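You operate a simulated robot arm through the tools that you are given. There is no shell and no other tool. Be economical: measure what you need, move in short steps, check, and stop when the job is done.

You run a simulated robot arm. Do the job below in one go: nothing can be reset, and whatever is moved stays where it is left.

## Task
Polish the salt off the blue drum's crown.
Fine: green pad, polish from the white tub; pad back, lid shut. What is to be rubbed or washed off counts as gone when no trace of it is left.
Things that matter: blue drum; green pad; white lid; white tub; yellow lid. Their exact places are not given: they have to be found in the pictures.

Only the result counts: the job must be done as asked and must still hold three seconds after the hand-in. Knocking over, shifting, dropping, spilling or breaking anything else fails it. Lids that push on must go on centred and level and be pressed home; caps that screw on are set level and turned clockwise until they are tight.

## Robot
A 6-joint arm with a two-finger gripper, hanging from a carriage that runs on a gantry, over the field with the corners [1932, -175], [1934, 1205], [-166, 1207], [-168, -173] (x, y) and turns from -100 to 588 degrees about z. Base frame: it is fixed where the carriage stands at the start and does not move with it; the origin is on the floor, on the carriage's upright axis, x ahead of it, y to its left, z up; the surface under the hand at the start is at about z = 900. Readings come in mm, degrees, newtons and seconds.
With the tool pointing down near the work surface it reaches from about 100 to 500 mm from the robot's upright axis, wherever it stands. Its first joint turns from -166.0 to 166.0 degrees. Places, roughly: blue drum [500, -400, 1000]; white lid [500, -200, 1000]; white tub [600, -200, 900]; yellow lid [500, 0, 1000]. Payload 2.45 kg.
Tool frame: the origin (TCP) lies between the finger pads and is the grasp point; the fingertips stand 26 mm ahead of it; z points along the fingers, y is the line along which they close. The gripper opens to 96 mm. The gripper's body begins 69 mm behind the TCP.
Orientation is that of the tool frame in the base frame, as a unit quaternion [x, y, z, w]. With the fingers straight down and closing along the base's y, the tool's x points along the base's -x, its y along +y and its z along -z.

## Interface
- The arm moves only by the tool servo_tool. Its arguments are lists of equal length, an entry for each row: "travel": the shift along the tool's x, y, z in m, a list of three; "dr": the turn, a rotation vector about the tool's x, y, z in degrees, a list of three. In form: {"travel": [[tx, ty, tz], ...], "dr": [[rx, ry, rz], ...]}. A call has 1 to 12 rows; each row shifts and turns the commanded pose from where the row before left it, along the tool's axes as they then stand. "grip" is the finger opening in m, from 0 to 0.096, set as the call begins (left out, the last holds). A row lasts 0.2 s, in which the tool goes at most 50 mm and 8.6 degrees; a call with a longer step from one row to the next is refused whole, and so is a gripper value outside its range. Where a pose cannot be reached the arm comes as near as it can. A force on the tool above 40 N (or 10 N above the force at the start of the call, whichever is more), or a blocked arm, ends the call early, and 0.2 s more pass. The fingers move at their own pace and stop on an object; they squeeze with about 28 N. The grip force told is the motor's: it shows also when the fingers shut on nothing. Time passes only in rows, and 0.2 s behind the last, so rows that do not move let the fingers close. The reply holds the time, the measured pose of the TCP, the force on the tool along the base axes, the opening and the grip force, in the units named above and with some noise, with the torque about the TCP (base axes, N m) and any sound that the robot's microphone picked up.
- Cameras (640 x 400 px; columns grow to the right, rows downward): "scene" is now at [252.4, -28, 1823.6]; the picture's right is [-0.37, -0.93, 0.00], its down [-0.86, 0.35, -0.36] and it looks along [0.34, -0.14, -0.93] (base axes); focal length 248 px, centre (320, 200). "wrist" rides on the gripper at [82, 3, -98] in the tool frame; the picture's right is [-0.04, 1.00, 0.00], its down [-0.73, -0.03, -0.68] and it looks along [-0.68, -0.03, 0.73] (tool axes); focal length 256 px, centre (320, 200).
- capture(camera): a new picture of that camera. No time passes.
- move_column(by): slides the trunk up (or, below 0, down) by that many mm; the arm and the scene camera ride with it, the base frame stays. It gives what a move gives, with no picture.
- drive_base(legs): drives the robot by 1 to 6 legs, each [ahead, left, turn to the left] in mm, mm and degrees, along the robot's own axes; the way and the turn of a leg run together, so that a leg with both is an arc; at most 1500 mm and 180 degrees a leg. The arm and the cameras ride along, it lands a little off, and it stops where it bumps. It keeps to its track: a leg is cut to what the track allows. It gives what a move gives.
- turn_head(pan, tilt): turns the head with the scene camera to pan (to the left, within 155 degrees either way) and tilt (down, from -29 to 69), counted from straight ahead of the robot. It gives what a move gives.
- point_at(camera, pixels): there is no depth. For up to 12 entries [column, row, z] of the newest picture of that camera ("zoom" is the newest enlarged one), the place [x, y] in the base frame at which the ray of that pixel passes the height z, good to about 2 mm, but the place of the scene camera against the robot may be out by one fixed shift of up to 18 mm in any direction. No time passes.
- enlarge(camera, box): a new picture of the part [left, top, right, bottom] of that camera's present view, enlarged. No time passes.
- close_job(): hands the job in; it is judged then, once.

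Work in short steps. Measure before you move; look again where a grasp or a placing could have gone wrong, and mend it. You have 80 turns and 52 pictures in all, those below and enlarged ones among them. Open the gripper and draw the arm clear of the work before you hand the job in, unless the task says otherwise; then end with one line.

The tools are called after ">>>" as name(argument=value, ...) on one line, values as JSON. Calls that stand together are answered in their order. servo_tool: Moves the arm, as the interface text tells. Its arguments: {"type":"object","properties":{"travel":{"type":"array","items":{"type":"array","items":{"type":"number"}}},"dr":{"type":"array","items":{"type":"array","items":{"type":"number"}}},"grip":{"type":"number"}},"required":["travel","dr"]} The other tools are called the same way: move_column (by) slides the trunk up or down; drive_base (legs) drives the base; turn_head (pan, tilt) turns the head that bears the scene camera; capture (camera) takes a picture; point_at (camera, pixels) gives the place at which the rays of pixels pass given heights; enlarge (camera, box) takes an enlarged picture of a part of a camera's view; close_job () hands the job in.

At the start:

```text
time_s: 0.0
tcp_pos: [331.0, -359.9, 1000.4]
tcp_rot: [0.0, 1.0, -0.001, -0.001]
ft_force: [0.5, -0.3, -0.4]
torque: [-0.01, 0.03, 0.01]
gripper_width: 95.9
gripper_force: 0.0
trunk travel left (down, up): [-550.0, 52.0]
robot x, y, heading: [0.4, 1.3, -0.1]
head pan, tilt: [-21.9, 68.8]
```

scene: 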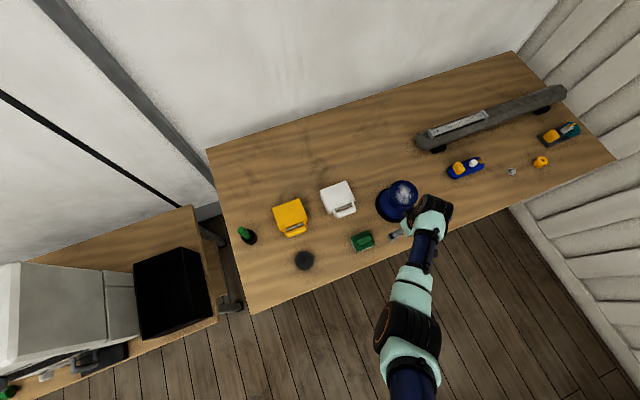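
wrist: 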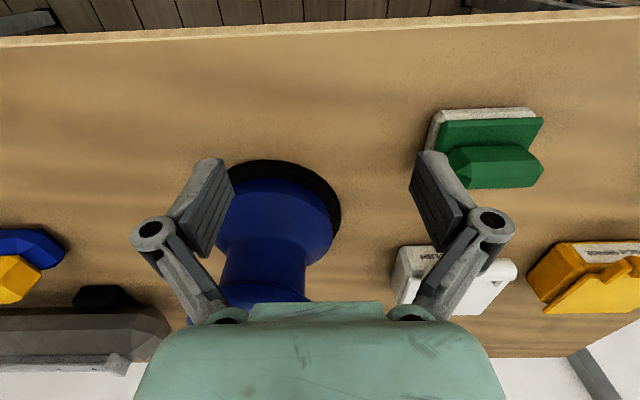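

The start pictures show the drum at about (397,200), the white tub at (338,198), the yellow tub at (290,216) and the green pad at (363,240). I enlarge these to see the details.

>>> enlarge(camera="scene", box=[260, 160, 460, 285])

>>> enlarge(camera="wrist", box=[380, 90, 640, 330])

```text
3.20 times, centred on (360, 222) of scene
```

zoom: 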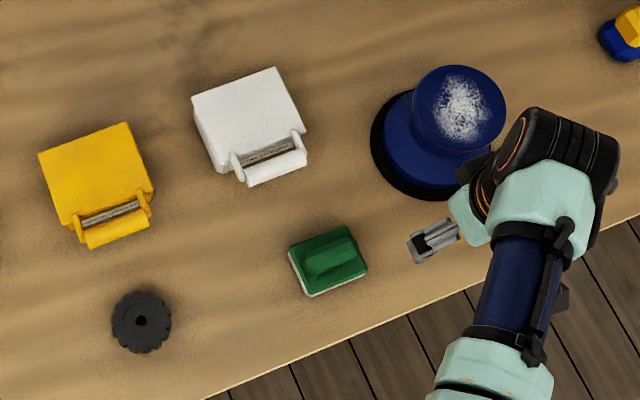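

```text
1.67 times, centred on (510, 210) of wrist
```

zoom: 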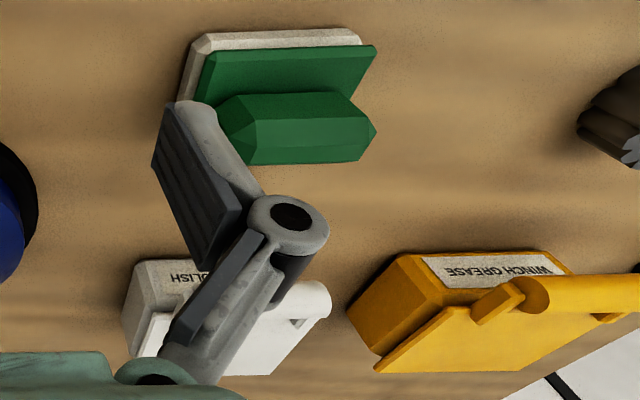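

I measure the pad, the tub and the drum in the wrist view at likely heights, and the same points in the scene view.

>>> point_at(camera="wrist", pixels=[[442, 109, 900], [535, 108, 900], [429, 150, 900], [448, 121, 915], [543, 118, 915], [455, 150, 940], [535, 145, 940], [398, 250, 900], [445, 246, 960], [280, 158, 900], [341, 210, 900]])

>>> point_at(camera="scene", pixels=[[350, 237, 920], [371, 231, 920], [357, 252, 900], [375, 245, 900], [333, 213, 950], [355, 209, 950], [320, 190, 950], [346, 181, 950], [404, 194, 1000], [397, 203, 900]])

```text
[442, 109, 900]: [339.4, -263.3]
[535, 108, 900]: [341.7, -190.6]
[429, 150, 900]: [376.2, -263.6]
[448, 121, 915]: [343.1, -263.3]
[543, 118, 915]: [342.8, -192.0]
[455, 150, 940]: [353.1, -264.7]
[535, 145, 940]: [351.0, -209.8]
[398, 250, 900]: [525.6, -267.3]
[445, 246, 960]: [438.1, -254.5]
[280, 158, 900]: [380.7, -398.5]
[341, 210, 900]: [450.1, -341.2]
```

```text
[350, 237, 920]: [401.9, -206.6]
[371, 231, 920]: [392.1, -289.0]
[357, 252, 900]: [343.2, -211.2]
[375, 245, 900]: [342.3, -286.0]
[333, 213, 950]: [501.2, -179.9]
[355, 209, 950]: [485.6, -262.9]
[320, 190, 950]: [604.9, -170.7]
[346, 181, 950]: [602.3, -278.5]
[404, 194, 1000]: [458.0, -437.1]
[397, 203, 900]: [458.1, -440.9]
```

I raise the hand by 100 mm and then shift it 125 mm to +y, to look at the pad and the tub from a clear spot.

>>> servo_tool(travel=[[0, 0, -0.05], [0, 0, -0.05], [0, 0.045, 0], [0, 0.045, 0], [0, 0.035, 0]], dr=[[0, 0, 0], [0, 0, 0], [0, 0, 0], [0, 0, 0], [0, 0, 0]])

>>> capture(camera="wrist")

```text
time_s: 1.2
tcp_pos: [331.4, -232.6, 1098.2]
tcp_rot: [0.0, 1.0, 0.0, 0.0]
ft_force: [-0.1, -1.3, -0.2]
torque: [0.05, 0.0, 0.01]
gripper_width: 95.9
gripper_force: 0.1
trunk travel left (down, up): [-550.0, 52.0]
robot x, y, heading: [4.6, -0.5, -0.0]
head pan, tilt: [-21.9, 68.8]
```

```text
47 pictures are left
```

wrist: 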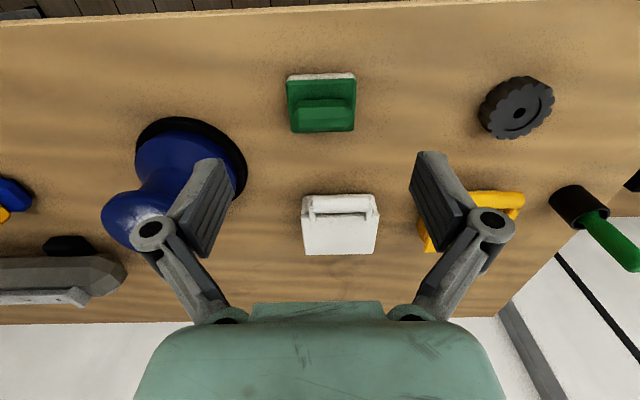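

The pad is at (321,103) and the tub at (340,225). I enlarge both.

>>> enlarge(camera="wrist", box=[260, 60, 420, 160])

>>> point_at(camera="zoom", pixels=[[320, 200, 900]])

>>> enlarge(camera="wrist", box=[260, 170, 420, 270])

```text
4.00 times, centred on (340, 110) of wrist
```

zoom: 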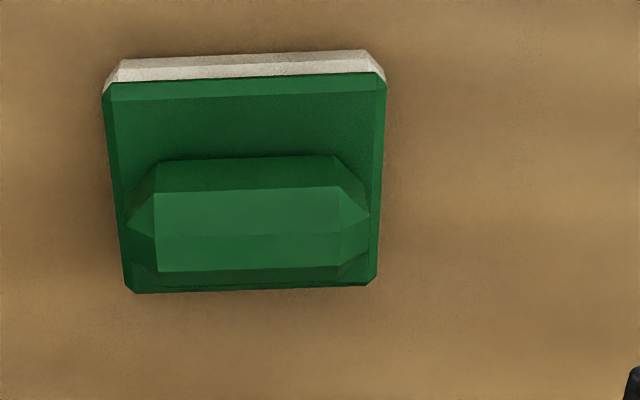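

```text
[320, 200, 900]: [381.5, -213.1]
```

```text
4.00 times, centred on (340, 220) of wrist
```

zoom: 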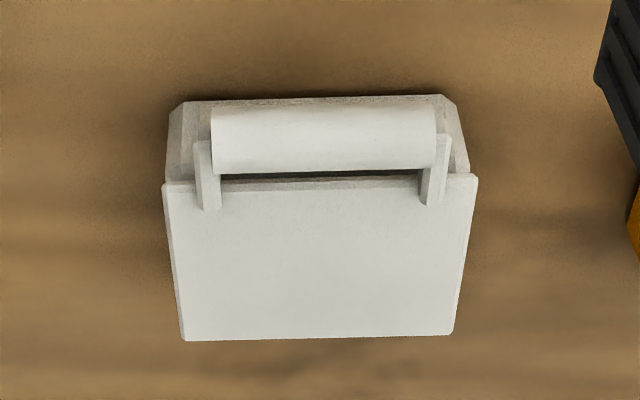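

I get coordinates for the bar, the lid edge, the tub's front and the pad's features. A stereo estimate puts the bar's end near (474,-178,965).

>>> point_at(camera="zoom", pixels=[[211, 135, 965], [437, 135, 965], [325, 100, 965], [325, 170, 965], [165, 185, 960], [477, 178, 960], [185, 340, 960], [450, 335, 960], [185, 103, 945], [440, 96, 945], [198, 205, 960], [440, 200, 960]])

>>> point_at(camera="wrist", pixels=[[290, 75, 900], [351, 73, 900], [286, 82, 920], [356, 79, 920], [294, 132, 920], [352, 130, 920], [299, 110, 940], [345, 108, 940], [299, 127, 940], [345, 126, 940], [302, 196, 900], [377, 192, 900]])

```text
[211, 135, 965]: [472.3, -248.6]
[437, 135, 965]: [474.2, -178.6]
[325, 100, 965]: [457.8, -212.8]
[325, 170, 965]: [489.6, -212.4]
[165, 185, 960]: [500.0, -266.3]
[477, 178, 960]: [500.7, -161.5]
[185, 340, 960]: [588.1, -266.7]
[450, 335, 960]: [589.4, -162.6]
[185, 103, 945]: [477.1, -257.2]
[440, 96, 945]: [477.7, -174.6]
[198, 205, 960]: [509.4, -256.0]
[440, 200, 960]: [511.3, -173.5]
```

```text
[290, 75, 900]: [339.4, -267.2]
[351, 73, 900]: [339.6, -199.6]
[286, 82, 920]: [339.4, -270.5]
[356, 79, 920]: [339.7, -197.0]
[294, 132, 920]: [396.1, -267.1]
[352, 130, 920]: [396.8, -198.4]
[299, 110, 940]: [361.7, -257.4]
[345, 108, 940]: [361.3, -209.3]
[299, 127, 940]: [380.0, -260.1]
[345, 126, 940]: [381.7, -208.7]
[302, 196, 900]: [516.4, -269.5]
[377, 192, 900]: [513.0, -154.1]
```

The lid is a flap about 105 x 90 mm. Its bar handle is in front, with the bar centre near x=474, y=-213, z≈963, and the hinge is at the back near x=590. The tub and the drum are beyond 500 mm from the axis, so I raise the hand and drive the carriage nearer.

>>> servo_tool(travel=[[0, 0, -0.05], [0, 0, -0.05], [0.03, 0, 0]], dr=[[0, 0, 0], [0, 0, 0], [0, 0, 0]])

>>> drive_base(legs=[[150, -130, 0]])

>>> capture(camera="wrist")

>>> capture(camera="scene")

```text
time_s: 2.0
tcp_pos: [321.0, -250.2, 1135.1]
tcp_rot: [0.0, 1.0, -0.001, 0.001]
ft_force: [-0.8, 0.0, -0.7]
torque: [-0.03, 0.0, 0.01]
gripper_width: 95.9
gripper_force: 0.1
out of reach, approached as far as the arm can: row 1, 2, 3
trunk travel left (down, up): [-550.0, 52.0]
robot x, y, heading: [2.0, -0.1, 0.1]
head pan, tilt: [-21.9, 68.8]
```

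```text
time_s: 3.6
tcp_pos: [467.8, -380.2, 1133.9]
tcp_rot: [0.001, 1.0, -0.002, 0.001]
ft_force: [0.9, -0.4, 1.3]
torque: [0.0, -0.01, 0.03]
gripper_width: 96.3
gripper_force: 0.0
trunk travel left (down, up): [-550.0, 52.0]
robot x, y, heading: [146.9, -132.6, 0.0]
head pan, tilt: [-21.9, 68.8]
```

```text
44 pictures are left
```

wrist: 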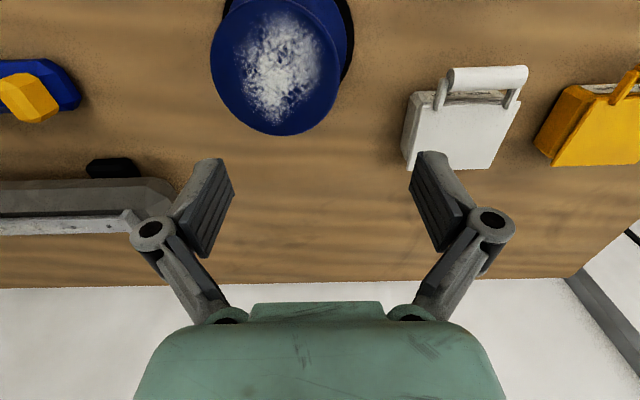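

```text
43 pictures are left
```

scene: 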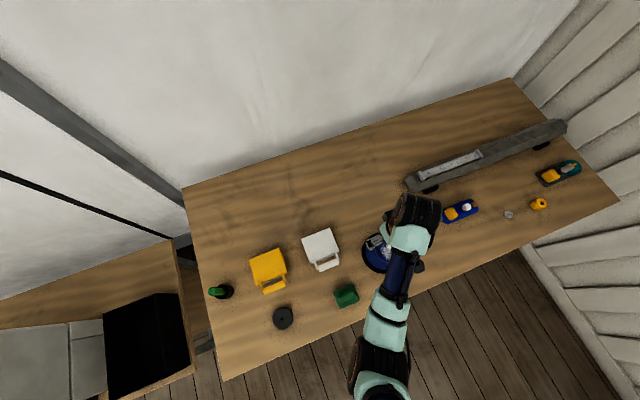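

The crown of the drum is a smooth disc with salt across its middle. Next I move over the tub's handle and turn the tool by 90° so the fingers close along x.

>>> servo_tool(travel=[[0, 0.042, 0], [0, 0.042, 0], [0, 0.042, 0], [0, 0.041, 0], [0, 0, 0], [0, 0, 0], [0, 0, 0], [0, 0, 0], [0, 0, 0], [0, 0, 0], [0, 0, 0], [0, 0, 0]], dr=[[0, 0, 0], [0, 0, 0], [0, 0, 0], [0, 0, 0], [0, 0, 8.5], [0, 0, 8.5], [0, 0, 8.5], [0, 0, 8.5], [0, 0, 8.5], [0, 0, 8.5], [0, 0, 8.5], [0, 0, 8.5]])

>>> servo_tool(travel=[[0, 0, 0], [0, 0, 0], [0, 0, 0], [0, 0, 0.03], [0, 0, 0.03]], dr=[[0, 0, 8], [0, 0, 8], [0, 0, 6], [0, 0, 0], [0, 0, 0]], grip=0.06)

>>> capture(camera="wrist")

```text
time_s: 6.2
tcp_pos: [472.9, -214.7, 1118.2]
tcp_rot: [0.56, 0.829, 0.001, 0.001]
ft_force: [-0.3, -1.0, 0.0]
torque: [-0.01, 0.0, 0.01]
gripper_width: 96.0
gripper_force: 0.2
out of reach, approached as far as the arm can: row 1, 2, 3
trunk travel left (down, up): [-550.0, 52.0]
robot x, y, heading: [144.7, -129.4, -0.1]
head pan, tilt: [-21.9, 68.8]
```

```text
time_s: 7.4
tcp_pos: [472.6, -216.3, 1058.2]
tcp_rot: [0.707, 0.707, 0.0, 0.001]
ft_force: [0.0, 0.4, -0.2]
torque: [0.01, 0.02, -0.01]
gripper_width: 59.8
gripper_force: 0.0
trunk travel left (down, up): [-550.0, 52.0]
robot x, y, heading: [146.4, -129.3, 0.2]
head pan, tilt: [-21.9, 68.8]
```

```text
42 pictures are left
```

wrist: 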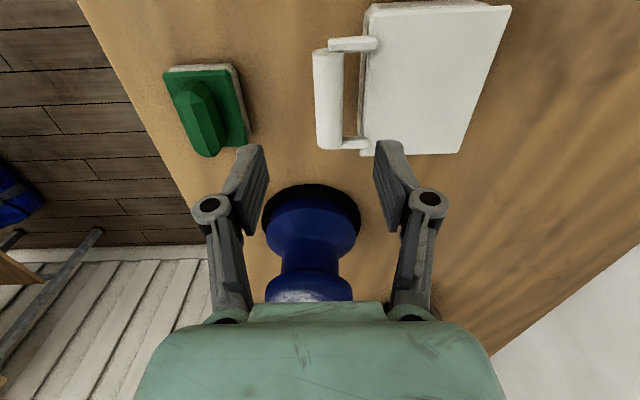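

The bar runs from (328,50) to (329,148), with a gap of about 18 px to the lid's edge at (362,100). I measure these at the bar's height.

>>> point_at(camera="wrist", pixels=[[314, 100, 963], [343, 100, 963], [362, 100, 963], [360, 140, 955], [328, 50, 963], [328, 148, 963], [511, 5, 960], [460, 153, 960]])

>>> enlarge(camera="wrist", box=[290, 0, 450, 160])

```text
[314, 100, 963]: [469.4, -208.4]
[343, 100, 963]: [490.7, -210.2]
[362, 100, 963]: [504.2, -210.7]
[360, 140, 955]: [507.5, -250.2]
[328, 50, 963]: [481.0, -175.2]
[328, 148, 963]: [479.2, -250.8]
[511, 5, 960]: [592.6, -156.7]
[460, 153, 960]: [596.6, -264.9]
```

```text
2.50 times, centred on (370, 80) of wrist
```

zoom: 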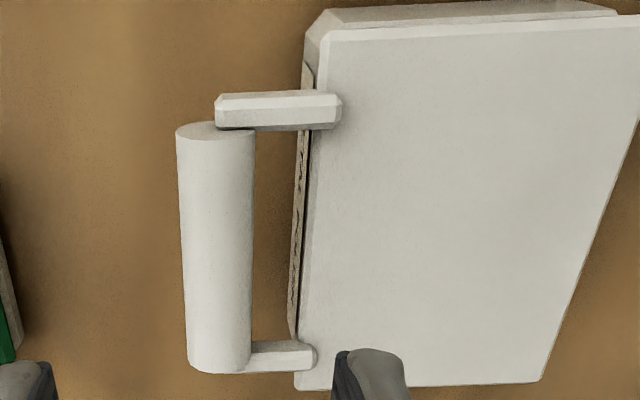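

The bar's centre is about (480,-213,958), 21 mm thick, with a 14 mm gap behind it. I line up in x, narrow the opening to 27 mm, go down to z≈1000 and look again.

>>> servo_tool(travel=[[0, 0.0075, 0.0], [0, 0, 0.03], [0, 0, 0.025], [0, 0, 0]], dr=[[0, 0, 0], [0, 0, 0], [0, 0, 0], [0, 0, 0]], grip=0.027)

>>> capture(camera="wrist")

```text
time_s: 8.4
tcp_pos: [479.9, -213.8, 1002.5]
tcp_rot: [0.707, 0.707, 0.0, 0.001]
ft_force: [0.3, -0.5, 0.0]
torque: [0.02, 0.0, -0.04]
gripper_width: 26.9
gripper_force: 0.0
trunk travel left (down, up): [-550.0, 52.0]
robot x, y, heading: [151.6, -127.7, -0.2]
head pan, tilt: [-21.9, 68.8]
```

```text
40 pictures are left
```

wrist: 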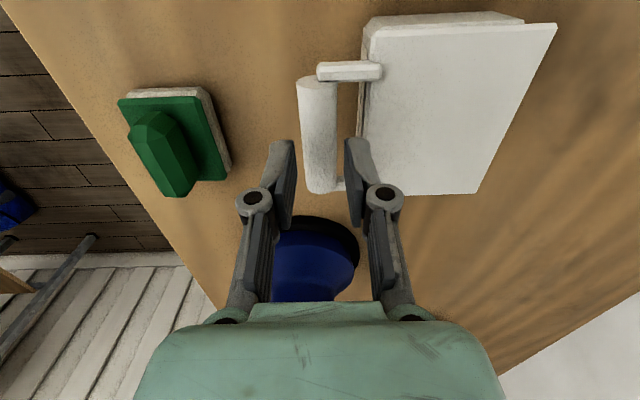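

The bar, columns 299–336, lies between the fingers. I check its x at bar height before going down.

>>> point_at(camera="wrist", pixels=[[299, 120, 958], [336, 120, 958], [361, 150, 955], [361, 100, 955], [318, 70, 958], [318, 195, 958]])

```text
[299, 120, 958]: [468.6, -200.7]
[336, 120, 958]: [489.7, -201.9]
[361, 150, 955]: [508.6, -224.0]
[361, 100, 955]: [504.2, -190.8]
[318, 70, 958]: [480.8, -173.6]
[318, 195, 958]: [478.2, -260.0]
```

The bar's centre is at x≈479.3, so the fingers will pass on both sides. I go down 29 mm in small steps and close.

>>> servo_tool(travel=[[0, -0.0005, 0.01], [0, 0, 0.01], [0, 0, 0.009], [0, 0, 0]], dr=[[0, 0, 0], [0, 0, 0], [0, 0, 0], [0, 0, 0]])

>>> capture(camera="wrist")

```text
time_s: 9.4
tcp_pos: [478.2, -214.1, 975.0]
tcp_rot: [0.707, 0.707, 0.0, 0.002]
ft_force: [-0.7, -0.2, 1.0]
torque: [0.05, -0.02, 0.0]
gripper_width: 27.0
gripper_force: 0.0
trunk travel left (down, up): [-550.0, 52.0]
robot x, y, heading: [148.6, -127.3, 0.0]
head pan, tilt: [-21.9, 68.8]
```

```text
39 pictures are left
```

wrist: 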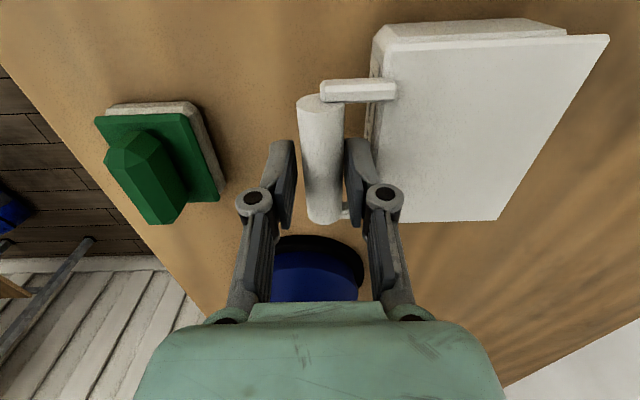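

The fingers straddle the bar. I close on it and lift the first 20° of the arc, about a hinge near x≈593, watching the force.

>>> servo_tool(travel=[[0, 0, 0.002], [0, 0, 0], [0, 0, 0]], dr=[[0, 0, 0], [0, 0, 0], [0, 0, 0]], grip=0.015)

>>> servo_tool(travel=[[0, 0.0004, -0.01], [0, 0.0013, -0.0096], [0, 0.002, -0.0096], [0, 0.003, -0.0094]], dr=[[0, 0, 0], [0, 0, 0], [0, 0, 0], [0, 0, 0]])

>>> capture(camera="wrist")

```text
time_s: 10.2
tcp_pos: [480.1, -214.0, 973.7]
tcp_rot: [0.707, 0.707, 0.001, 0.002]
ft_force: [-2.5, 1.3, 20.2]
torque: [-0.04, -0.12, -0.06]
gripper_width: 20.7
gripper_force: 45.1
trunk travel left (down, up): [-550.0, 52.0]
robot x, y, heading: [145.8, -132.1, -0.2]
head pan, tilt: [-21.9, 68.8]
```

```text
time_s: 11.2
tcp_pos: [488.8, -213.9, 1011.0]
tcp_rot: [0.707, 0.707, 0.002, 0.002]
ft_force: [18.3, -3.0, -13.0]
torque: [0.06, 0.07, -0.08]
gripper_width: 20.9
gripper_force: 44.6
trunk travel left (down, up): [-550.0, 52.0]
robot x, y, heading: [152.7, -129.0, 0.3]
head pan, tilt: [-21.9, 68.8]
```

```text
38 pictures are left
```

wrist: 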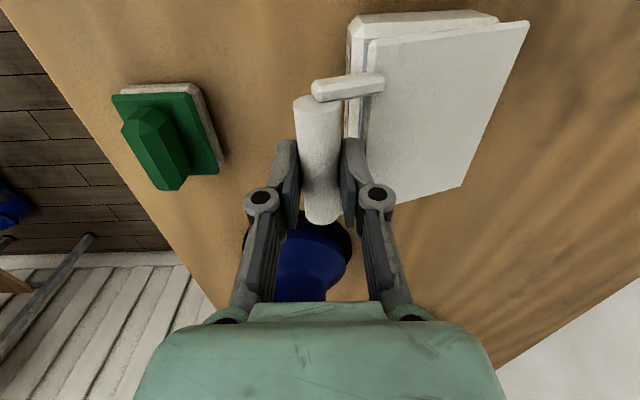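

The lid is rising, with the tool feeling +18 N in x, so the true arc needs more +x: the hinge sits lower than the bar. I ease 5 mm to +x and go on a little.

>>> servo_tool(travel=[[0, 0.005, 0], [0, 0.005, -0.009], [0, 0.006, -0.008]], dr=[[0, 0, 0], [0, 0, 0], [0, 0, 0]])

```text
time_s: 12.0
tcp_pos: [496.6, -212.9, 1025.6]
tcp_rot: [0.707, 0.707, -0.002, -0.003]
ft_force: [-19.0, 0.1, 6.0]
torque: [0.18, 0.73, -0.01]
gripper_width: 20.9
gripper_force: 45.0
trunk travel left (down, up): [-550.0, 52.0]
robot x, y, heading: [145.9, -126.0, -0.1]
head pan, tilt: [-21.9, 68.8]
```

Now the force in x has reversed to -19 N. I look before going on.

>>> capture(camera="wrist")

```text
37 pictures are left
```

wrist: 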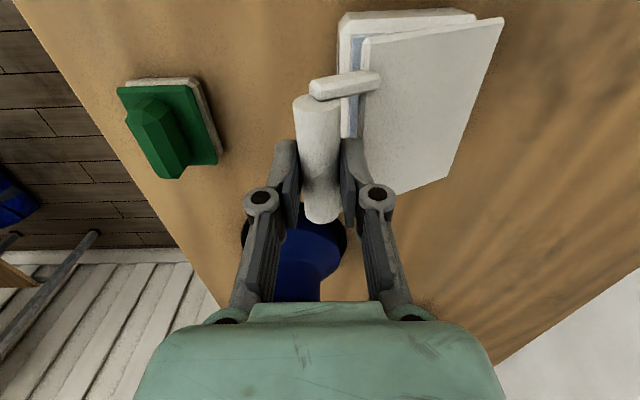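

The readings lie on an arc with a hinge at x≈595, TCP height ≈966, R≈115, and the lid is now at about 31°. I follow that arc to 60°.

>>> servo_tool(travel=[[0, 0.001, -0.006], [0, 0.0033, -0.005], [0, 0.0068, -0.0074], [0, 0.0074, -0.0068], [0, 0.008, -0.006], [0, 0.0084, -0.0055]], dr=[[0, 0, 0], [0, 0, 0], [0, 0, 0], [0, 0, 0], [0, 0, 0], [0, 0, 0]])

>>> capture(camera="wrist")

```text
time_s: 13.4
tcp_pos: [536.8, -214.8, 1063.7]
tcp_rot: [0.707, 0.707, 0.001, 0.001]
ft_force: [-3.4, -3.4, 1.5]
torque: [0.08, 0.23, -0.03]
gripper_width: 20.8
gripper_force: 45.1
trunk travel left (down, up): [-550.0, 52.0]
robot x, y, heading: [146.4, -126.8, -0.2]
head pan, tilt: [-21.9, 68.8]
```

```text
36 pictures are left
```

wrist: 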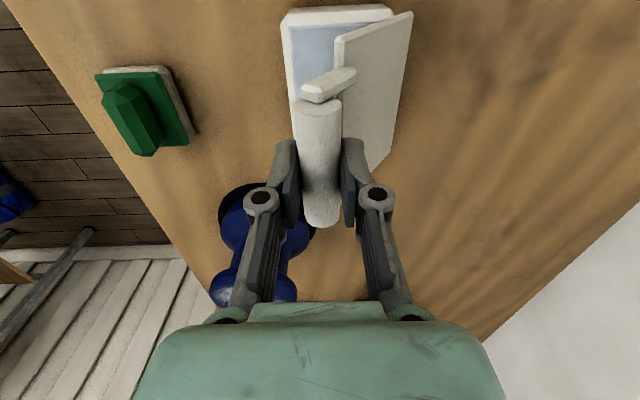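

Low forces now, with the lid at about 60° and the pale polish showing. I follow the arc on to 100°.

>>> servo_tool(travel=[[0, 0.009, -0.0045], [0, 0.0092, -0.004], [0, 0.0095, -0.003], [0, 0.0098, -0.0022], [0, 0.01, -0.0012], [0, 0.01, -0.0005], [0, 0.01, 0.0005], [0, 0.01, 0.0012]], dr=[[0, 0, 0], [0, 0, 0], [0, 0, 0], [0, 0, 0], [0, 0, 0], [0, 0, 0], [0, 0, 0], [0, 0, 0]])

>>> capture(camera="wrist")

```text
time_s: 15.2
tcp_pos: [614.2, -213.8, 1077.9]
tcp_rot: [0.707, 0.707, 0.0, 0.001]
ft_force: [-2.6, -1.0, -0.6]
torque: [0.12, 0.35, -0.04]
gripper_width: 20.5
gripper_force: 44.8
trunk travel left (down, up): [-550.0, 52.0]
robot x, y, heading: [148.9, -132.1, -0.1]
head pan, tilt: [-21.9, 68.8]
```

```text
35 pictures are left
```

wrist: 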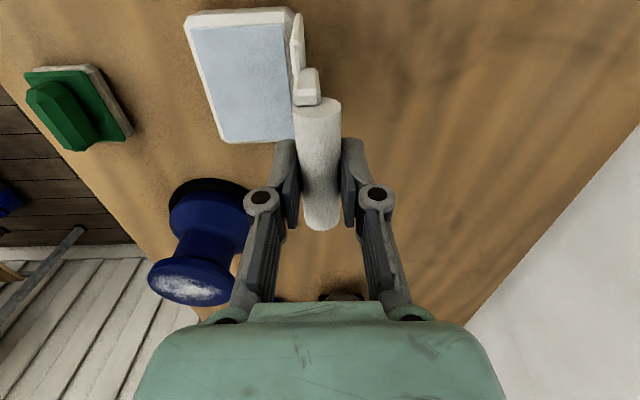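

The polish surface is exposed and the lid is at about 100°. I go on to about 112° so that it rests open, with the force stop as guard.

>>> servo_tool(travel=[[0, 0.0098, 0.002], [0, 0.0095, 0.003], [0, 0.004, 0.0016]], dr=[[0, 0, 0], [0, 0, 0], [0, 0, 0]])

```text
time_s: 16.0
tcp_pos: [636.5, -213.5, 1071.6]
tcp_rot: [0.707, 0.707, 0.0, 0.002]
ft_force: [-3.4, -2.0, -1.3]
torque: [-0.09, 0.31, -0.07]
gripper_width: 20.6
gripper_force: 44.6
trunk travel left (down, up): [-550.0, 52.0]
robot x, y, heading: [152.6, -129.4, 0.1]
head pan, tilt: [-21.9, 68.8]
```

At about 112° with no hard stop felt. I open slightly and draw straight up.

>>> servo_tool(travel=[[0, 0, 0], [0, 0, -0.02], [0, 0, -0.02], [-0.0, 0, 0]], dr=[[0, 0, 0], [0, 0, 0], [0, 0, 0], [0, 0, 0]], grip=0.034)

>>> capture(camera="wrist")

```text
time_s: 17.0
tcp_pos: [637.6, -214.9, 1111.1]
tcp_rot: [0.706, 0.708, 0.0, 0.001]
ft_force: [0.1, 0.7, 0.0]
torque: [-0.01, 0.0, 0.0]
gripper_width: 33.9
gripper_force: 0.0
trunk travel left (down, up): [-550.0, 52.0]
robot x, y, heading: [150.3, -131.1, -0.2]
head pan, tilt: [-21.9, 68.8]
```

```text
34 pictures are left
```

wrist: 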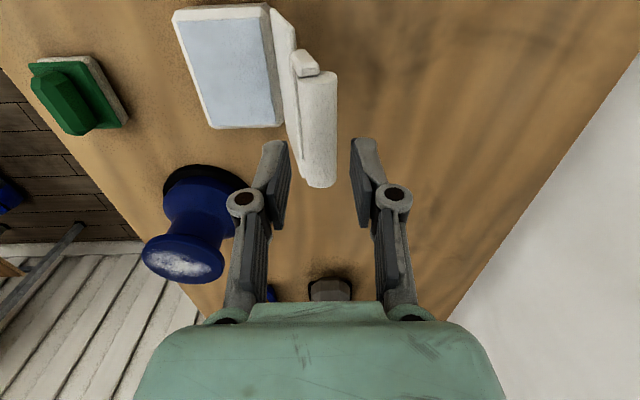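

The lid stays open. I move over the pad at (369,-233) and look at it from nearby.

>>> servo_tool(travel=[[-0.018, -0.0445, 0], [0, -0.0445, 0], [0, -0.0445, 0], [0, -0.0445, 0], [0, -0.0445, 0], [0, -0.0445, 0], [0, 0, 0.04], [0, 0, 0.04]], dr=[[0, 0, 0], [0, 0, 0], [0, 0, 0], [0, 0, 0], [0, 0, 0], [0, 0, 0], [0, 0, 0], [0, 0, 0]], grip=0.05)

>>> capture(camera="wrist")

```text
time_s: 18.8
tcp_pos: [368.5, -234.7, 1032.8]
tcp_rot: [0.708, 0.707, 0.0, 0.001]
ft_force: [0.0, 0.4, -0.1]
torque: [-0.04, -0.01, -0.01]
gripper_width: 50.0
gripper_force: 0.0
trunk travel left (down, up): [-550.0, 52.0]
robot x, y, heading: [149.6, -131.3, -0.1]
head pan, tilt: [-21.9, 68.8]
```

```text
33 pictures are left
```

wrist: 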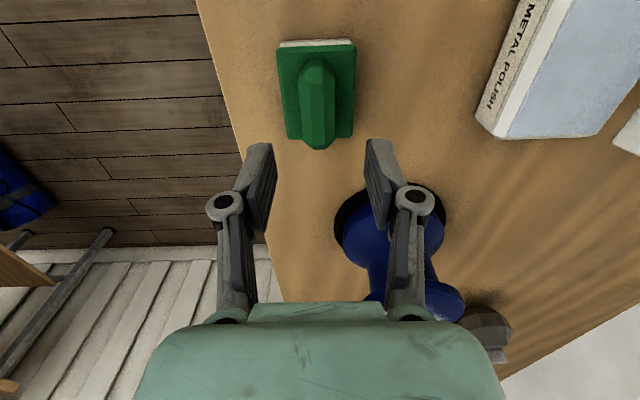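

The ridge spans columns 301–335 and rows 60–148. I measure it in x and y.

>>> point_at(camera="wrist", pixels=[[302, 100, 935], [336, 100, 935], [318, 62, 940], [320, 148, 925], [277, 55, 915], [356, 47, 915], [287, 138, 915], [351, 137, 915]])

>>> enlarge(camera="wrist", box=[260, 30, 380, 155])

```text
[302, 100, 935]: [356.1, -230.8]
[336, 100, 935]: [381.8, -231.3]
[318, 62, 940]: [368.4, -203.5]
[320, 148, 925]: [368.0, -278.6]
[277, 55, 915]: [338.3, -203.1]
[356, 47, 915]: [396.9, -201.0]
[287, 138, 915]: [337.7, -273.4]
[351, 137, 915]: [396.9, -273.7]
```

```text
3.20 times, centred on (320, 92) of wrist
```

zoom: 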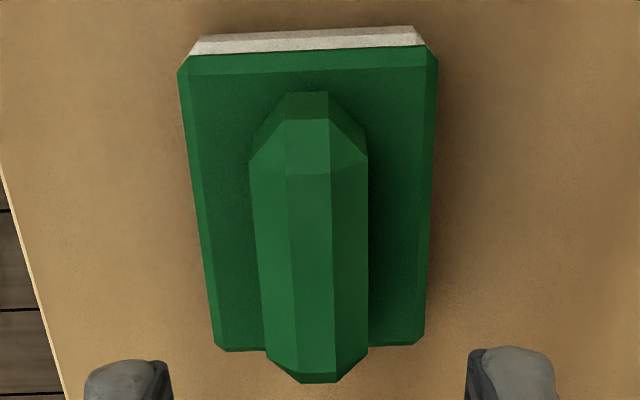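

The ridge is centred at about (368,-235), its top at ≈946 and the plate's top at ≈921. I go down to TCP z≈950 and close across the ridge.

>>> servo_tool(travel=[[0, -0.0005, 0.04], [0, 0, 0.03], [0, 0, 0.012], [0, 0, 0]], dr=[[0, 0, 0], [0, 0, 0], [0, 0, 0], [0, 0, 0]])

>>> servo_tool(travel=[[0, 0, 0], [0, 0, 0], [0, 0, 0]], dr=[[0, 0, 0], [0, 0, 0], [0, 0, 0]], grip=0.012)

>>> capture(camera="wrist")

```text
time_s: 19.8
tcp_pos: [370.4, -233.7, 950.3]
tcp_rot: [0.707, 0.707, 0.0, 0.001]
ft_force: [-2.5, 2.6, 12.2]
torque: [0.07, 0.21, 0.02]
gripper_width: 50.9
gripper_force: 5.1
trunk travel left (down, up): [-550.0, 52.0]
robot x, y, heading: [149.6, -126.4, 0.1]
head pan, tilt: [-21.9, 68.8]
```

```text
time_s: 20.2
tcp_pos: [369.2, -233.8, 951.7]
tcp_rot: [0.706, 0.708, 0.0, 0.003]
ft_force: [-7.7, 0.9, 29.9]
torque: [0.15, 0.26, 0.04]
gripper_width: 24.4
gripper_force: 28.1
trunk travel left (down, up): [-550.0, 52.0]
robot x, y, heading: [146.4, -132.5, -0.2]
head pan, tilt: [-21.9, 68.8]
stopped in row 2: the force on the tool passed its limit at 48 N (the readings are from after the stop); the commanded pose is now the measured one
```

```text
31 pictures are left
```

wrist: 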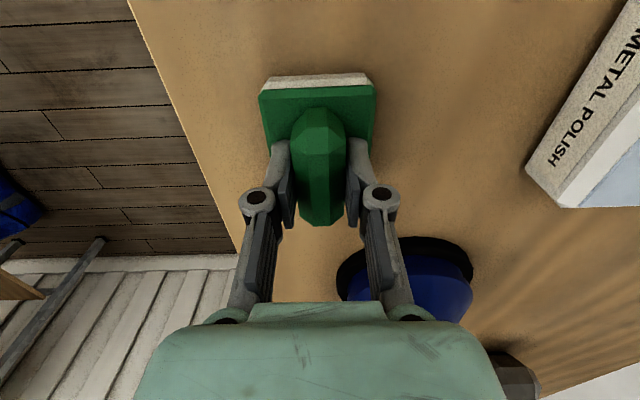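

The fingertips had touched the plate, giving 12 N, and closing pushed up. I open a little, rise 4 mm and grip again cleanly.

>>> servo_tool(travel=[[0, 0, 0], [0, -0.0008, -0.004], [0, 0, 0]], dr=[[0, 0, 0], [0, 0, 0], [0, 0, 0]], grip=0.034)

>>> servo_tool(travel=[[0, 0, 0], [0, 0, 0], [0, 0, 0]], dr=[[0, 0, 0], [0, 0, 0], [0, 0, 0]], grip=0.012)

```text
time_s: 21.0
tcp_pos: [368.8, -232.7, 954.1]
tcp_rot: [0.707, 0.707, 0.0, 0.002]
ft_force: [0.0, -0.1, 0.2]
torque: [0.03, -0.03, 0.0]
gripper_width: 33.8
gripper_force: 0.1
trunk travel left (down, up): [-550.0, 52.0]
robot x, y, heading: [148.7, -125.7, 0.0]
head pan, tilt: [-21.9, 68.8]
```

```text
time_s: 21.8
tcp_pos: [368.6, -235.0, 954.9]
tcp_rot: [0.707, 0.707, -0.001, 0.001]
ft_force: [0.0, 0.2, 0.0]
torque: [0.01, -0.01, 0.02]
gripper_width: 24.2
gripper_force: 27.8
trunk travel left (down, up): [-550.0, 52.0]
robot x, y, heading: [150.3, -129.5, -0.1]
head pan, tilt: [-21.9, 68.8]
```

Clean grip on 24.2 mm with no stray force. I lift the pad and shift towards the tub, then look.

>>> servo_tool(travel=[[0, 0, -0.01], [0, 0, -0.04], [0, 0, -0.05], [0, 0.045, 0], [0.01, 0.045, 0], [0.01, 0.045, 0], [0, 0.045, 0]], dr=[[0, 0, 0], [0, 0, 0], [0, 0, 0], [0, 0, 0], [0, 0, 0], [0, 0, 0], [0, 0, 0]])

>>> capture(camera="wrist")

```text
time_s: 23.4
tcp_pos: [548.1, -213.6, 1052.7]
tcp_rot: [0.707, 0.707, 0.001, 0.002]
ft_force: [-0.7, -0.2, 0.0]
torque: [-0.04, -0.05, -0.01]
gripper_width: 12.2
gripper_force: 0.1
trunk travel left (down, up): [-550.0, 52.0]
robot x, y, heading: [145.8, -132.4, -0.2]
head pan, tilt: [-21.9, 68.8]
```

```text
30 pictures are left
```

wrist: 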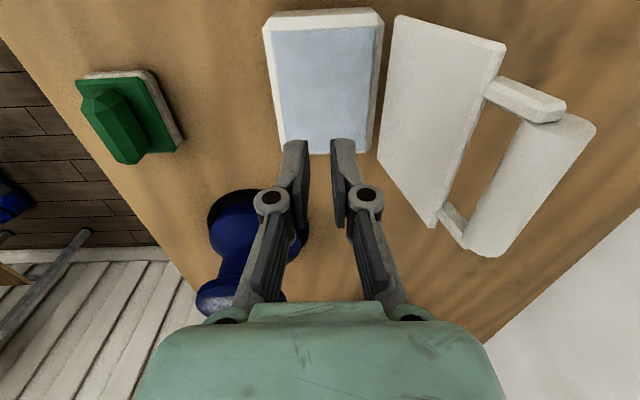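

The pad slipped out and stayed on the table; the grip reads 12 mm. I look at it closely to see the ridge's profile and whether it moved.

>>> enlarge(camera="wrist", box=[60, 50, 200, 180])

>>> point_at(camera="wrist", pixels=[[265, 28, 955], [383, 20, 955], [376, 148, 955], [272, 38, 950], [373, 28, 950], [367, 150, 950], [285, 150, 950]])

```text
3.08 times, centred on (130, 115) of wrist
```

zoom: 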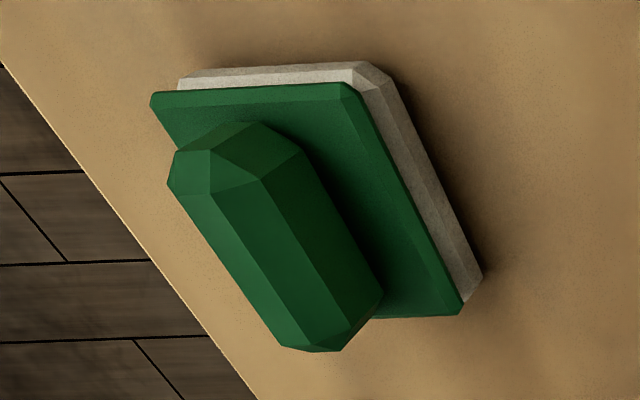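

```text
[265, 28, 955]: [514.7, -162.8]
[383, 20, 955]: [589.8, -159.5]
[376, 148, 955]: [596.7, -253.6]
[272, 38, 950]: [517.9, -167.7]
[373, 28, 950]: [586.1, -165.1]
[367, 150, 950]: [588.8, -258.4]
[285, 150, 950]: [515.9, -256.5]
```

The ridge is a tall prism with vertical sides. I go back and take a deeper grip, with the fingers pre-narrowed to 32 mm, and then lift slowly.

>>> servo_tool(travel=[[-0.01, -0.045, 0], [-0.01, -0.045, 0], [0, -0.045, 0], [0, -0.0445, 0], [0, 0, 0.04], [0, 0, 0.04], [0, 0, 0.018], [0, 0, 0]], dr=[[0, 0, 0], [0, 0, 0], [0, 0, 0], [0, 0, 0], [0, 0, 0], [0, 0, 0], [0, 0, 0], [0, 0, 0]], grip=0.036)

>>> servo_tool(travel=[[0, 0, 0.001], [0, 0, 0.001], [0, 0, 0]], dr=[[0, 0, 0], [0, 0, 0], [0, 0, 0]])

>>> capture(camera="wrist")

```text
time_s: 25.2
tcp_pos: [366.8, -234.0, 955.5]
tcp_rot: [0.707, 0.707, 0.0, 0.001]
ft_force: [-0.4, 0.0, -0.4]
torque: [0.01, 0.0, 0.0]
gripper_width: 36.1
gripper_force: 0.1
trunk travel left (down, up): [-550.0, 52.0]
robot x, y, heading: [149.7, -129.6, -0.0]
head pan, tilt: [-21.9, 68.8]
```

```text
time_s: 26.0
tcp_pos: [368.6, -234.0, 954.5]
tcp_rot: [0.707, 0.708, 0.0, 0.001]
ft_force: [0.1, -0.2, -1.1]
torque: [0.0, 0.02, -0.02]
gripper_width: 35.8
gripper_force: 0.0
trunk travel left (down, up): [-550.0, 52.0]
robot x, y, heading: [147.9, -130.3, -0.3]
head pan, tilt: [-21.9, 68.8]
```

```text
28 pictures are left
```

wrist: 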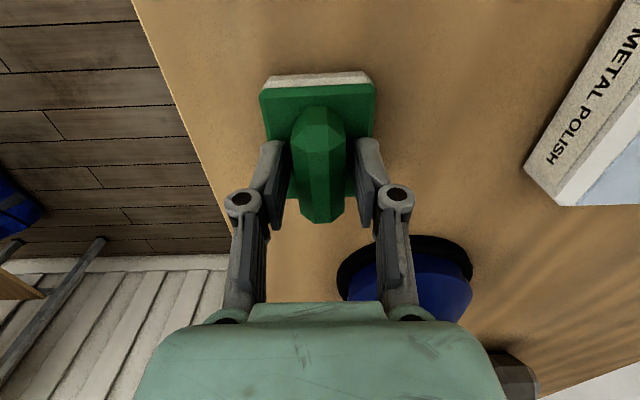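

No contact yet at 954.5. I go 2.5 mm deeper, close fully and lift 3 mm slowly.

>>> servo_tool(travel=[[0, 0, 0.001], [0, 0, 0.0015], [0, 0, 0]], dr=[[0, 0, 0], [0, 0, 0], [0, 0, 0]])

>>> servo_tool(travel=[[0, 0, 0], [0, 0, 0], [0, 0, 0], [0, 0, 0], [0, 0, -0.001], [0, 0, -0.001], [0, 0, -0.001], [0, 0, -0.001]], dr=[[0, 0, 0], [0, 0, 0], [0, 0, 0], [0, 0, 0], [0, 0, 0], [0, 0, 0], [0, 0, 0], [0, 0, 0]], grip=0.0)

```text
time_s: 26.8
tcp_pos: [369.2, -233.5, 950.9]
tcp_rot: [0.707, 0.707, -0.001, 0.001]
ft_force: [0.1, 0.4, 1.8]
torque: [0.01, 0.04, -0.03]
gripper_width: 36.3
gripper_force: 0.2
trunk travel left (down, up): [-550.0, 52.0]
robot x, y, heading: [148.5, -131.0, 0.0]
head pan, tilt: [-21.9, 68.8]
```

```text
time_s: 28.6
tcp_pos: [368.2, -233.5, 955.2]
tcp_rot: [0.707, 0.707, 0.0, 0.001]
ft_force: [-0.1, 0.9, -0.8]
torque: [0.01, 0.01, 0.01]
gripper_width: 23.9
gripper_force: 28.0
trunk travel left (down, up): [-550.0, 52.0]
robot x, y, heading: [149.3, -131.9, 0.1]
head pan, tilt: [-21.9, 68.8]
```

The grip holds at 23.9 mm. I lift another 20 mm slowly and look.

>>> servo_tool(travel=[[0, 0, -0.003], [0, 0, -0.004], [0, 0, -0.006], [0, 0, -0.007], [0, 0, 0]], dr=[[0, 0, 0], [0, 0, 0], [0, 0, 0], [0, 0, 0], [0, 0, 0]])

>>> capture(camera="wrist")

```text
time_s: 29.8
tcp_pos: [369.1, -233.5, 977.2]
tcp_rot: [0.707, 0.707, 0.0, 0.0]
ft_force: [0.4, 0.5, -1.2]
torque: [0.01, 0.0, 0.0]
gripper_width: 24.2
gripper_force: 27.7
trunk travel left (down, up): [-550.0, 52.0]
robot x, y, heading: [144.3, -127.7, -0.1]
head pan, tilt: [-21.9, 68.8]
```

```text
27 pictures are left
```

wrist: 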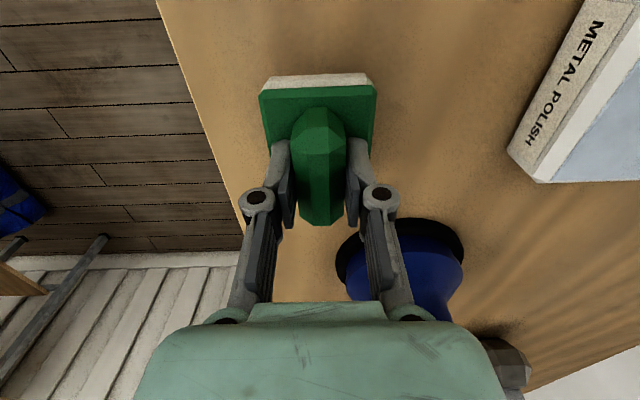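

The pad is held. I raise it and carry it gently over the tub, with the polish centred near (551,-212).

>>> servo_tool(travel=[[0, 0, -0.015], [0, 0, -0.025], [0, 0, -0.02], [0, 0.015, 0], [0.005, 0.03, 0], [0.005, 0.03, 0], [0.005, 0.03, 0], [0.006, 0.03, 0], [0, 0.03, 0], [0, 0.017, 0], [0, 0, 0]], dr=[[0, 0, 0], [0, 0, 0], [0, 0, 0], [0, 0, 0], [0, 0, 0], [0, 0, 0], [0, 0, 0], [0, 0, 0], [0, 0, 0], [0, 0, 0], [0, 0, 0]])

>>> capture(camera="wrist")

```text
time_s: 32.2
tcp_pos: [550.0, -211.6, 1037.4]
tcp_rot: [0.707, 0.707, 0.0, 0.001]
ft_force: [-0.3, 0.2, -0.7]
torque: [0.01, 0.02, 0.06]
gripper_width: 23.8
gripper_force: 27.8
trunk travel left (down, up): [-550.0, 52.0]
robot x, y, heading: [146.8, -128.6, -0.1]
head pan, tilt: [-21.9, 68.8]
```

```text
26 pictures are left
```

wrist: 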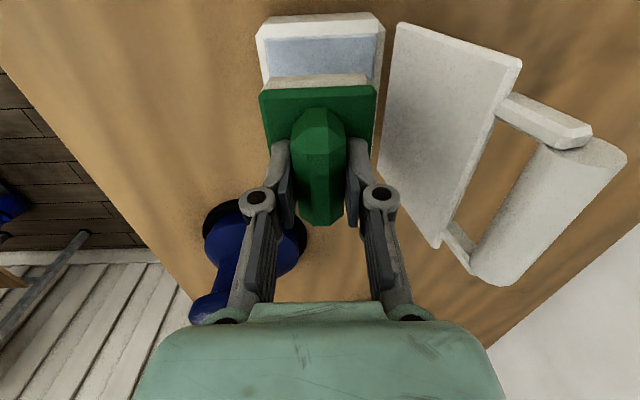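

I check the tub's inner edges here so that the pad goes in centred.

>>> point_at(camera="wrist", pixels=[[266, 40, 950], [373, 38, 950], [257, 35, 955], [383, 30, 955], [320, 38, 950], [320, 14, 958]])

```text
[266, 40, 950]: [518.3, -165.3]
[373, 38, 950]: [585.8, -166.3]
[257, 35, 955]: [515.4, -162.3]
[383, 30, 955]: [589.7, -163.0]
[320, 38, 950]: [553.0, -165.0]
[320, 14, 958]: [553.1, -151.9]
```

The inner centre is x≈552. I shift 1.5 mm and go down until contact, in small steps.

>>> servo_tool(travel=[[0, 0.0015, 0.01], [0, 0, 0.01], [0, 0, 0.005], [0, 0, 0.003], [0, 0, 0.002], [0, 0, 0]], dr=[[0, 0, 0], [0, 0, 0], [0, 0, 0], [0, 0, 0], [0, 0, 0], [0, 0, 0]])

>>> capture(camera="wrist")

```text
time_s: 33.6
tcp_pos: [552.3, -212.3, 1005.6]
tcp_rot: [0.707, 0.707, 0.0, 0.001]
ft_force: [-0.9, -0.1, -0.6]
torque: [-0.03, 0.0, 0.0]
gripper_width: 24.2
gripper_force: 28.1
trunk travel left (down, up): [-550.0, 52.0]
robot x, y, heading: [150.1, -133.0, -0.0]
head pan, tilt: [-21.9, 68.8]
```

```text
25 pictures are left
```

wrist: 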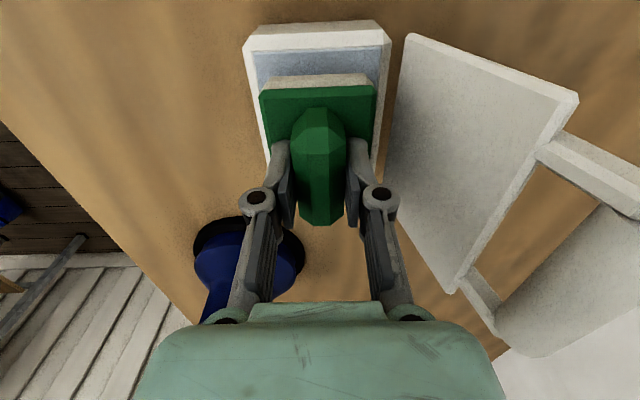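

Well aligned and no contact yet. I go on down in 1.5 mm steps.

>>> servo_tool(travel=[[0, 0, 0.0015], [0, 0, 0.0015], [0, 0, 0.0015], [0, 0, 0.0015], [0, 0, 0]], dr=[[0, 0, 0], [0, 0, 0], [0, 0, 0], [0, 0, 0], [0, 0, 0]])

```text
time_s: 34.8
tcp_pos: [551.5, -211.9, 999.9]
tcp_rot: [0.707, 0.708, 0.0, 0.002]
ft_force: [0.3, 0.0, -0.5]
torque: [0.0, 0.0, 0.01]
gripper_width: 24.2
gripper_force: 28.4
trunk travel left (down, up): [-550.0, 52.0]
robot x, y, heading: [148.5, -131.7, 0.2]
head pan, tilt: [-21.9, 68.8]
```

>>> servo_tool(travel=[[0, 0, 0.0015], [0, 0, 0.0015], [0, 0, 0.0015], [0, 0, 0.0015], [0, 0, 0]], dr=[[0, 0, 0], [0, 0, 0], [0, 0, 0], [0, 0, 0], [0, 0, 0]])

>>> enlarge(camera="wrist", box=[220, 10, 420, 240])

```text
time_s: 35.9
tcp_pos: [554.0, -212.7, 997.1]
tcp_rot: [0.707, 0.707, 0.001, 0.002]
ft_force: [-6.7, 1.7, 20.1]
torque: [0.12, 0.34, 0.03]
gripper_width: 24.3
gripper_force: 28.3
trunk travel left (down, up): [-550.0, 52.0]
robot x, y, heading: [146.5, -126.0, -0.0]
head pan, tilt: [-21.9, 68.8]
stopped in row 5: the force on the tool passed its limit at 41 N (the readings are from after the stop); the commanded pose is now the measured one
```

```text
1.74 times, centred on (320, 125) of wrist
```

zoom: 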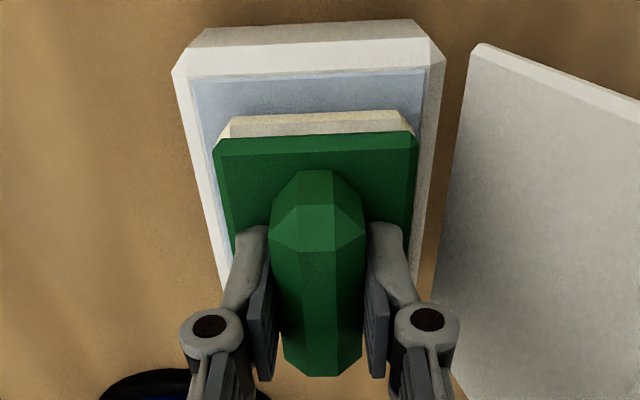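

Firm contact with the polish at TCP z≈997. I ease off, rub a few mm to and fro to load the felt, and then lift slowly.

>>> servo_tool(travel=[[0, 0, -0.001], [0.004, 0, -0.001], [-0.004, 0, 0], [-0.004, 0, 0], [0.004, 0, 0], [0, 0, -0.004], [0, 0, -0.01], [0, 0, -0.02], [0, 0, -0.02], [0, 0, 0]], dr=[[0, 0, 0], [0, 0, 0], [0, 0, 0], [0, 0, 0], [0, 0, 0], [0, 0, 0], [0, 0, 0], [0, 0, 0], [0, 0, 0], [0, 0, 0]])

>>> capture(camera="wrist")

```text
time_s: 38.1
tcp_pos: [551.6, -212.9, 1051.9]
tcp_rot: [0.707, 0.707, 0.0, 0.002]
ft_force: [-0.1, -0.5, -0.6]
torque: [0.02, 0.0, -0.03]
gripper_width: 23.9
gripper_force: 28.0
trunk travel left (down, up): [-550.0, 52.0]
robot x, y, heading: [144.9, -131.2, -0.1]
head pan, tilt: [-21.9, 68.8]
```

```text
23 pictures are left
```

wrist: 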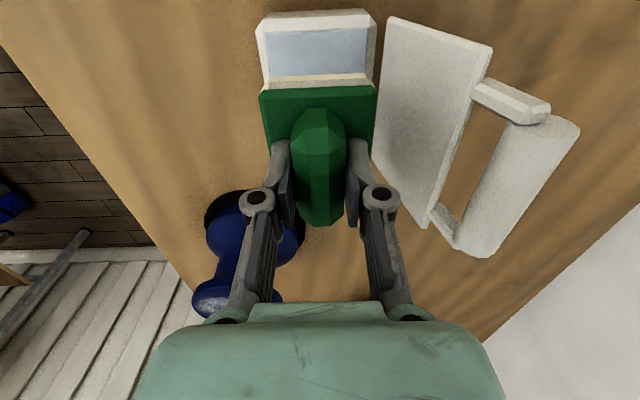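

The felt's lower edge is now cream, so polish has been taken. I move to (320,-300) at z≈1080 to view the drum's crown with the pad out of the way.

>>> servo_tool(travel=[[0, -0.02, -0.015], [0, -0.04, -0.015], [-0.01, -0.045, 0], [-0.02, -0.045, 0], [-0.03, -0.045, 0], [-0.03, -0.035, 0], [0, 0, 0]], dr=[[0, 0, 0], [0, 0, 0], [0, 0, 0], [0, 0, 0], [0, 0, 0], [0, 0, 0], [0, 0, 0]])

>>> capture(camera="wrist")

>>> capture(camera="scene")

```text
refused: row 5 steps farther than a row can; nothing moved
```

```text
22 pictures are left
```

wrist: 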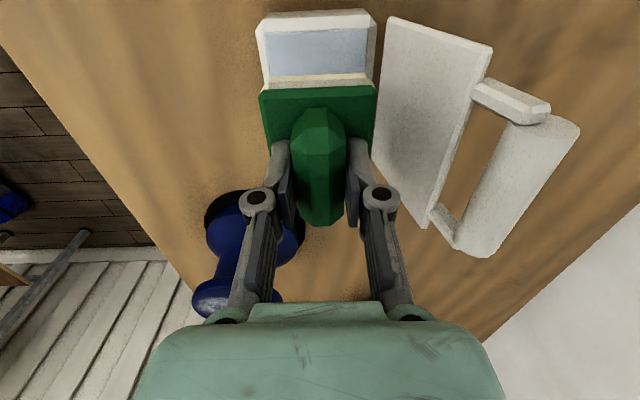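

```text
21 pictures are left
```

scene: 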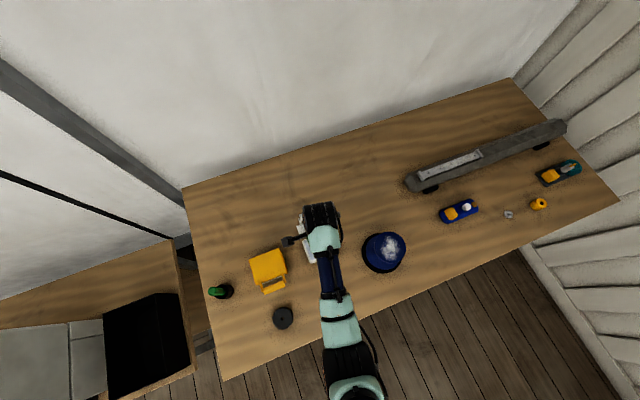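

The move was refused because one step was too long. I repeat it with smaller steps and look only with the wrist camera.

>>> servo_tool(travel=[[0, -0.02, -0.015], [0, -0.035, -0.01], [-0.01, -0.035, 0], [-0.02, -0.035, 0], [-0.02, -0.035, 0], [-0.02, -0.035, 0], [-0.01, -0.03, 0], [0, 0, 0]], dr=[[0, 0, 0], [0, 0, 0], [0, 0, 0], [0, 0, 0], [0, 0, 0], [0, 0, 0], [0, 0, 0], [0, 0, 0]])

>>> capture(camera="wrist")

```text
time_s: 39.9
tcp_pos: [330.8, -292.5, 1075.2]
tcp_rot: [0.707, 0.707, 0.0, 0.003]
ft_force: [-0.2, -0.5, -0.3]
torque: [-0.01, 0.05, 0.01]
gripper_width: 23.8
gripper_force: 28.1
trunk travel left (down, up): [-550.0, 52.0]
robot x, y, heading: [146.5, -130.5, 0.1]
head pan, tilt: [-21.9, 68.8]
```

```text
20 pictures are left
```

wrist: 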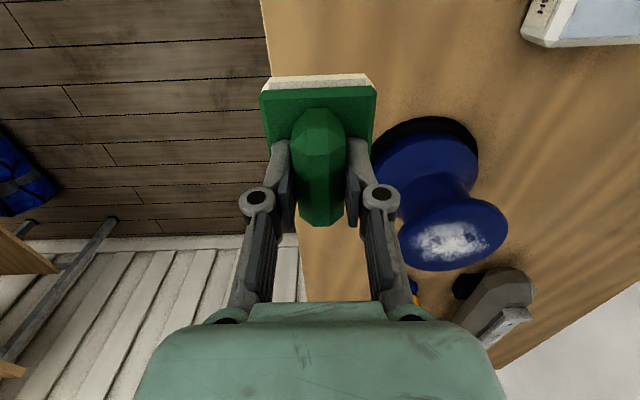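

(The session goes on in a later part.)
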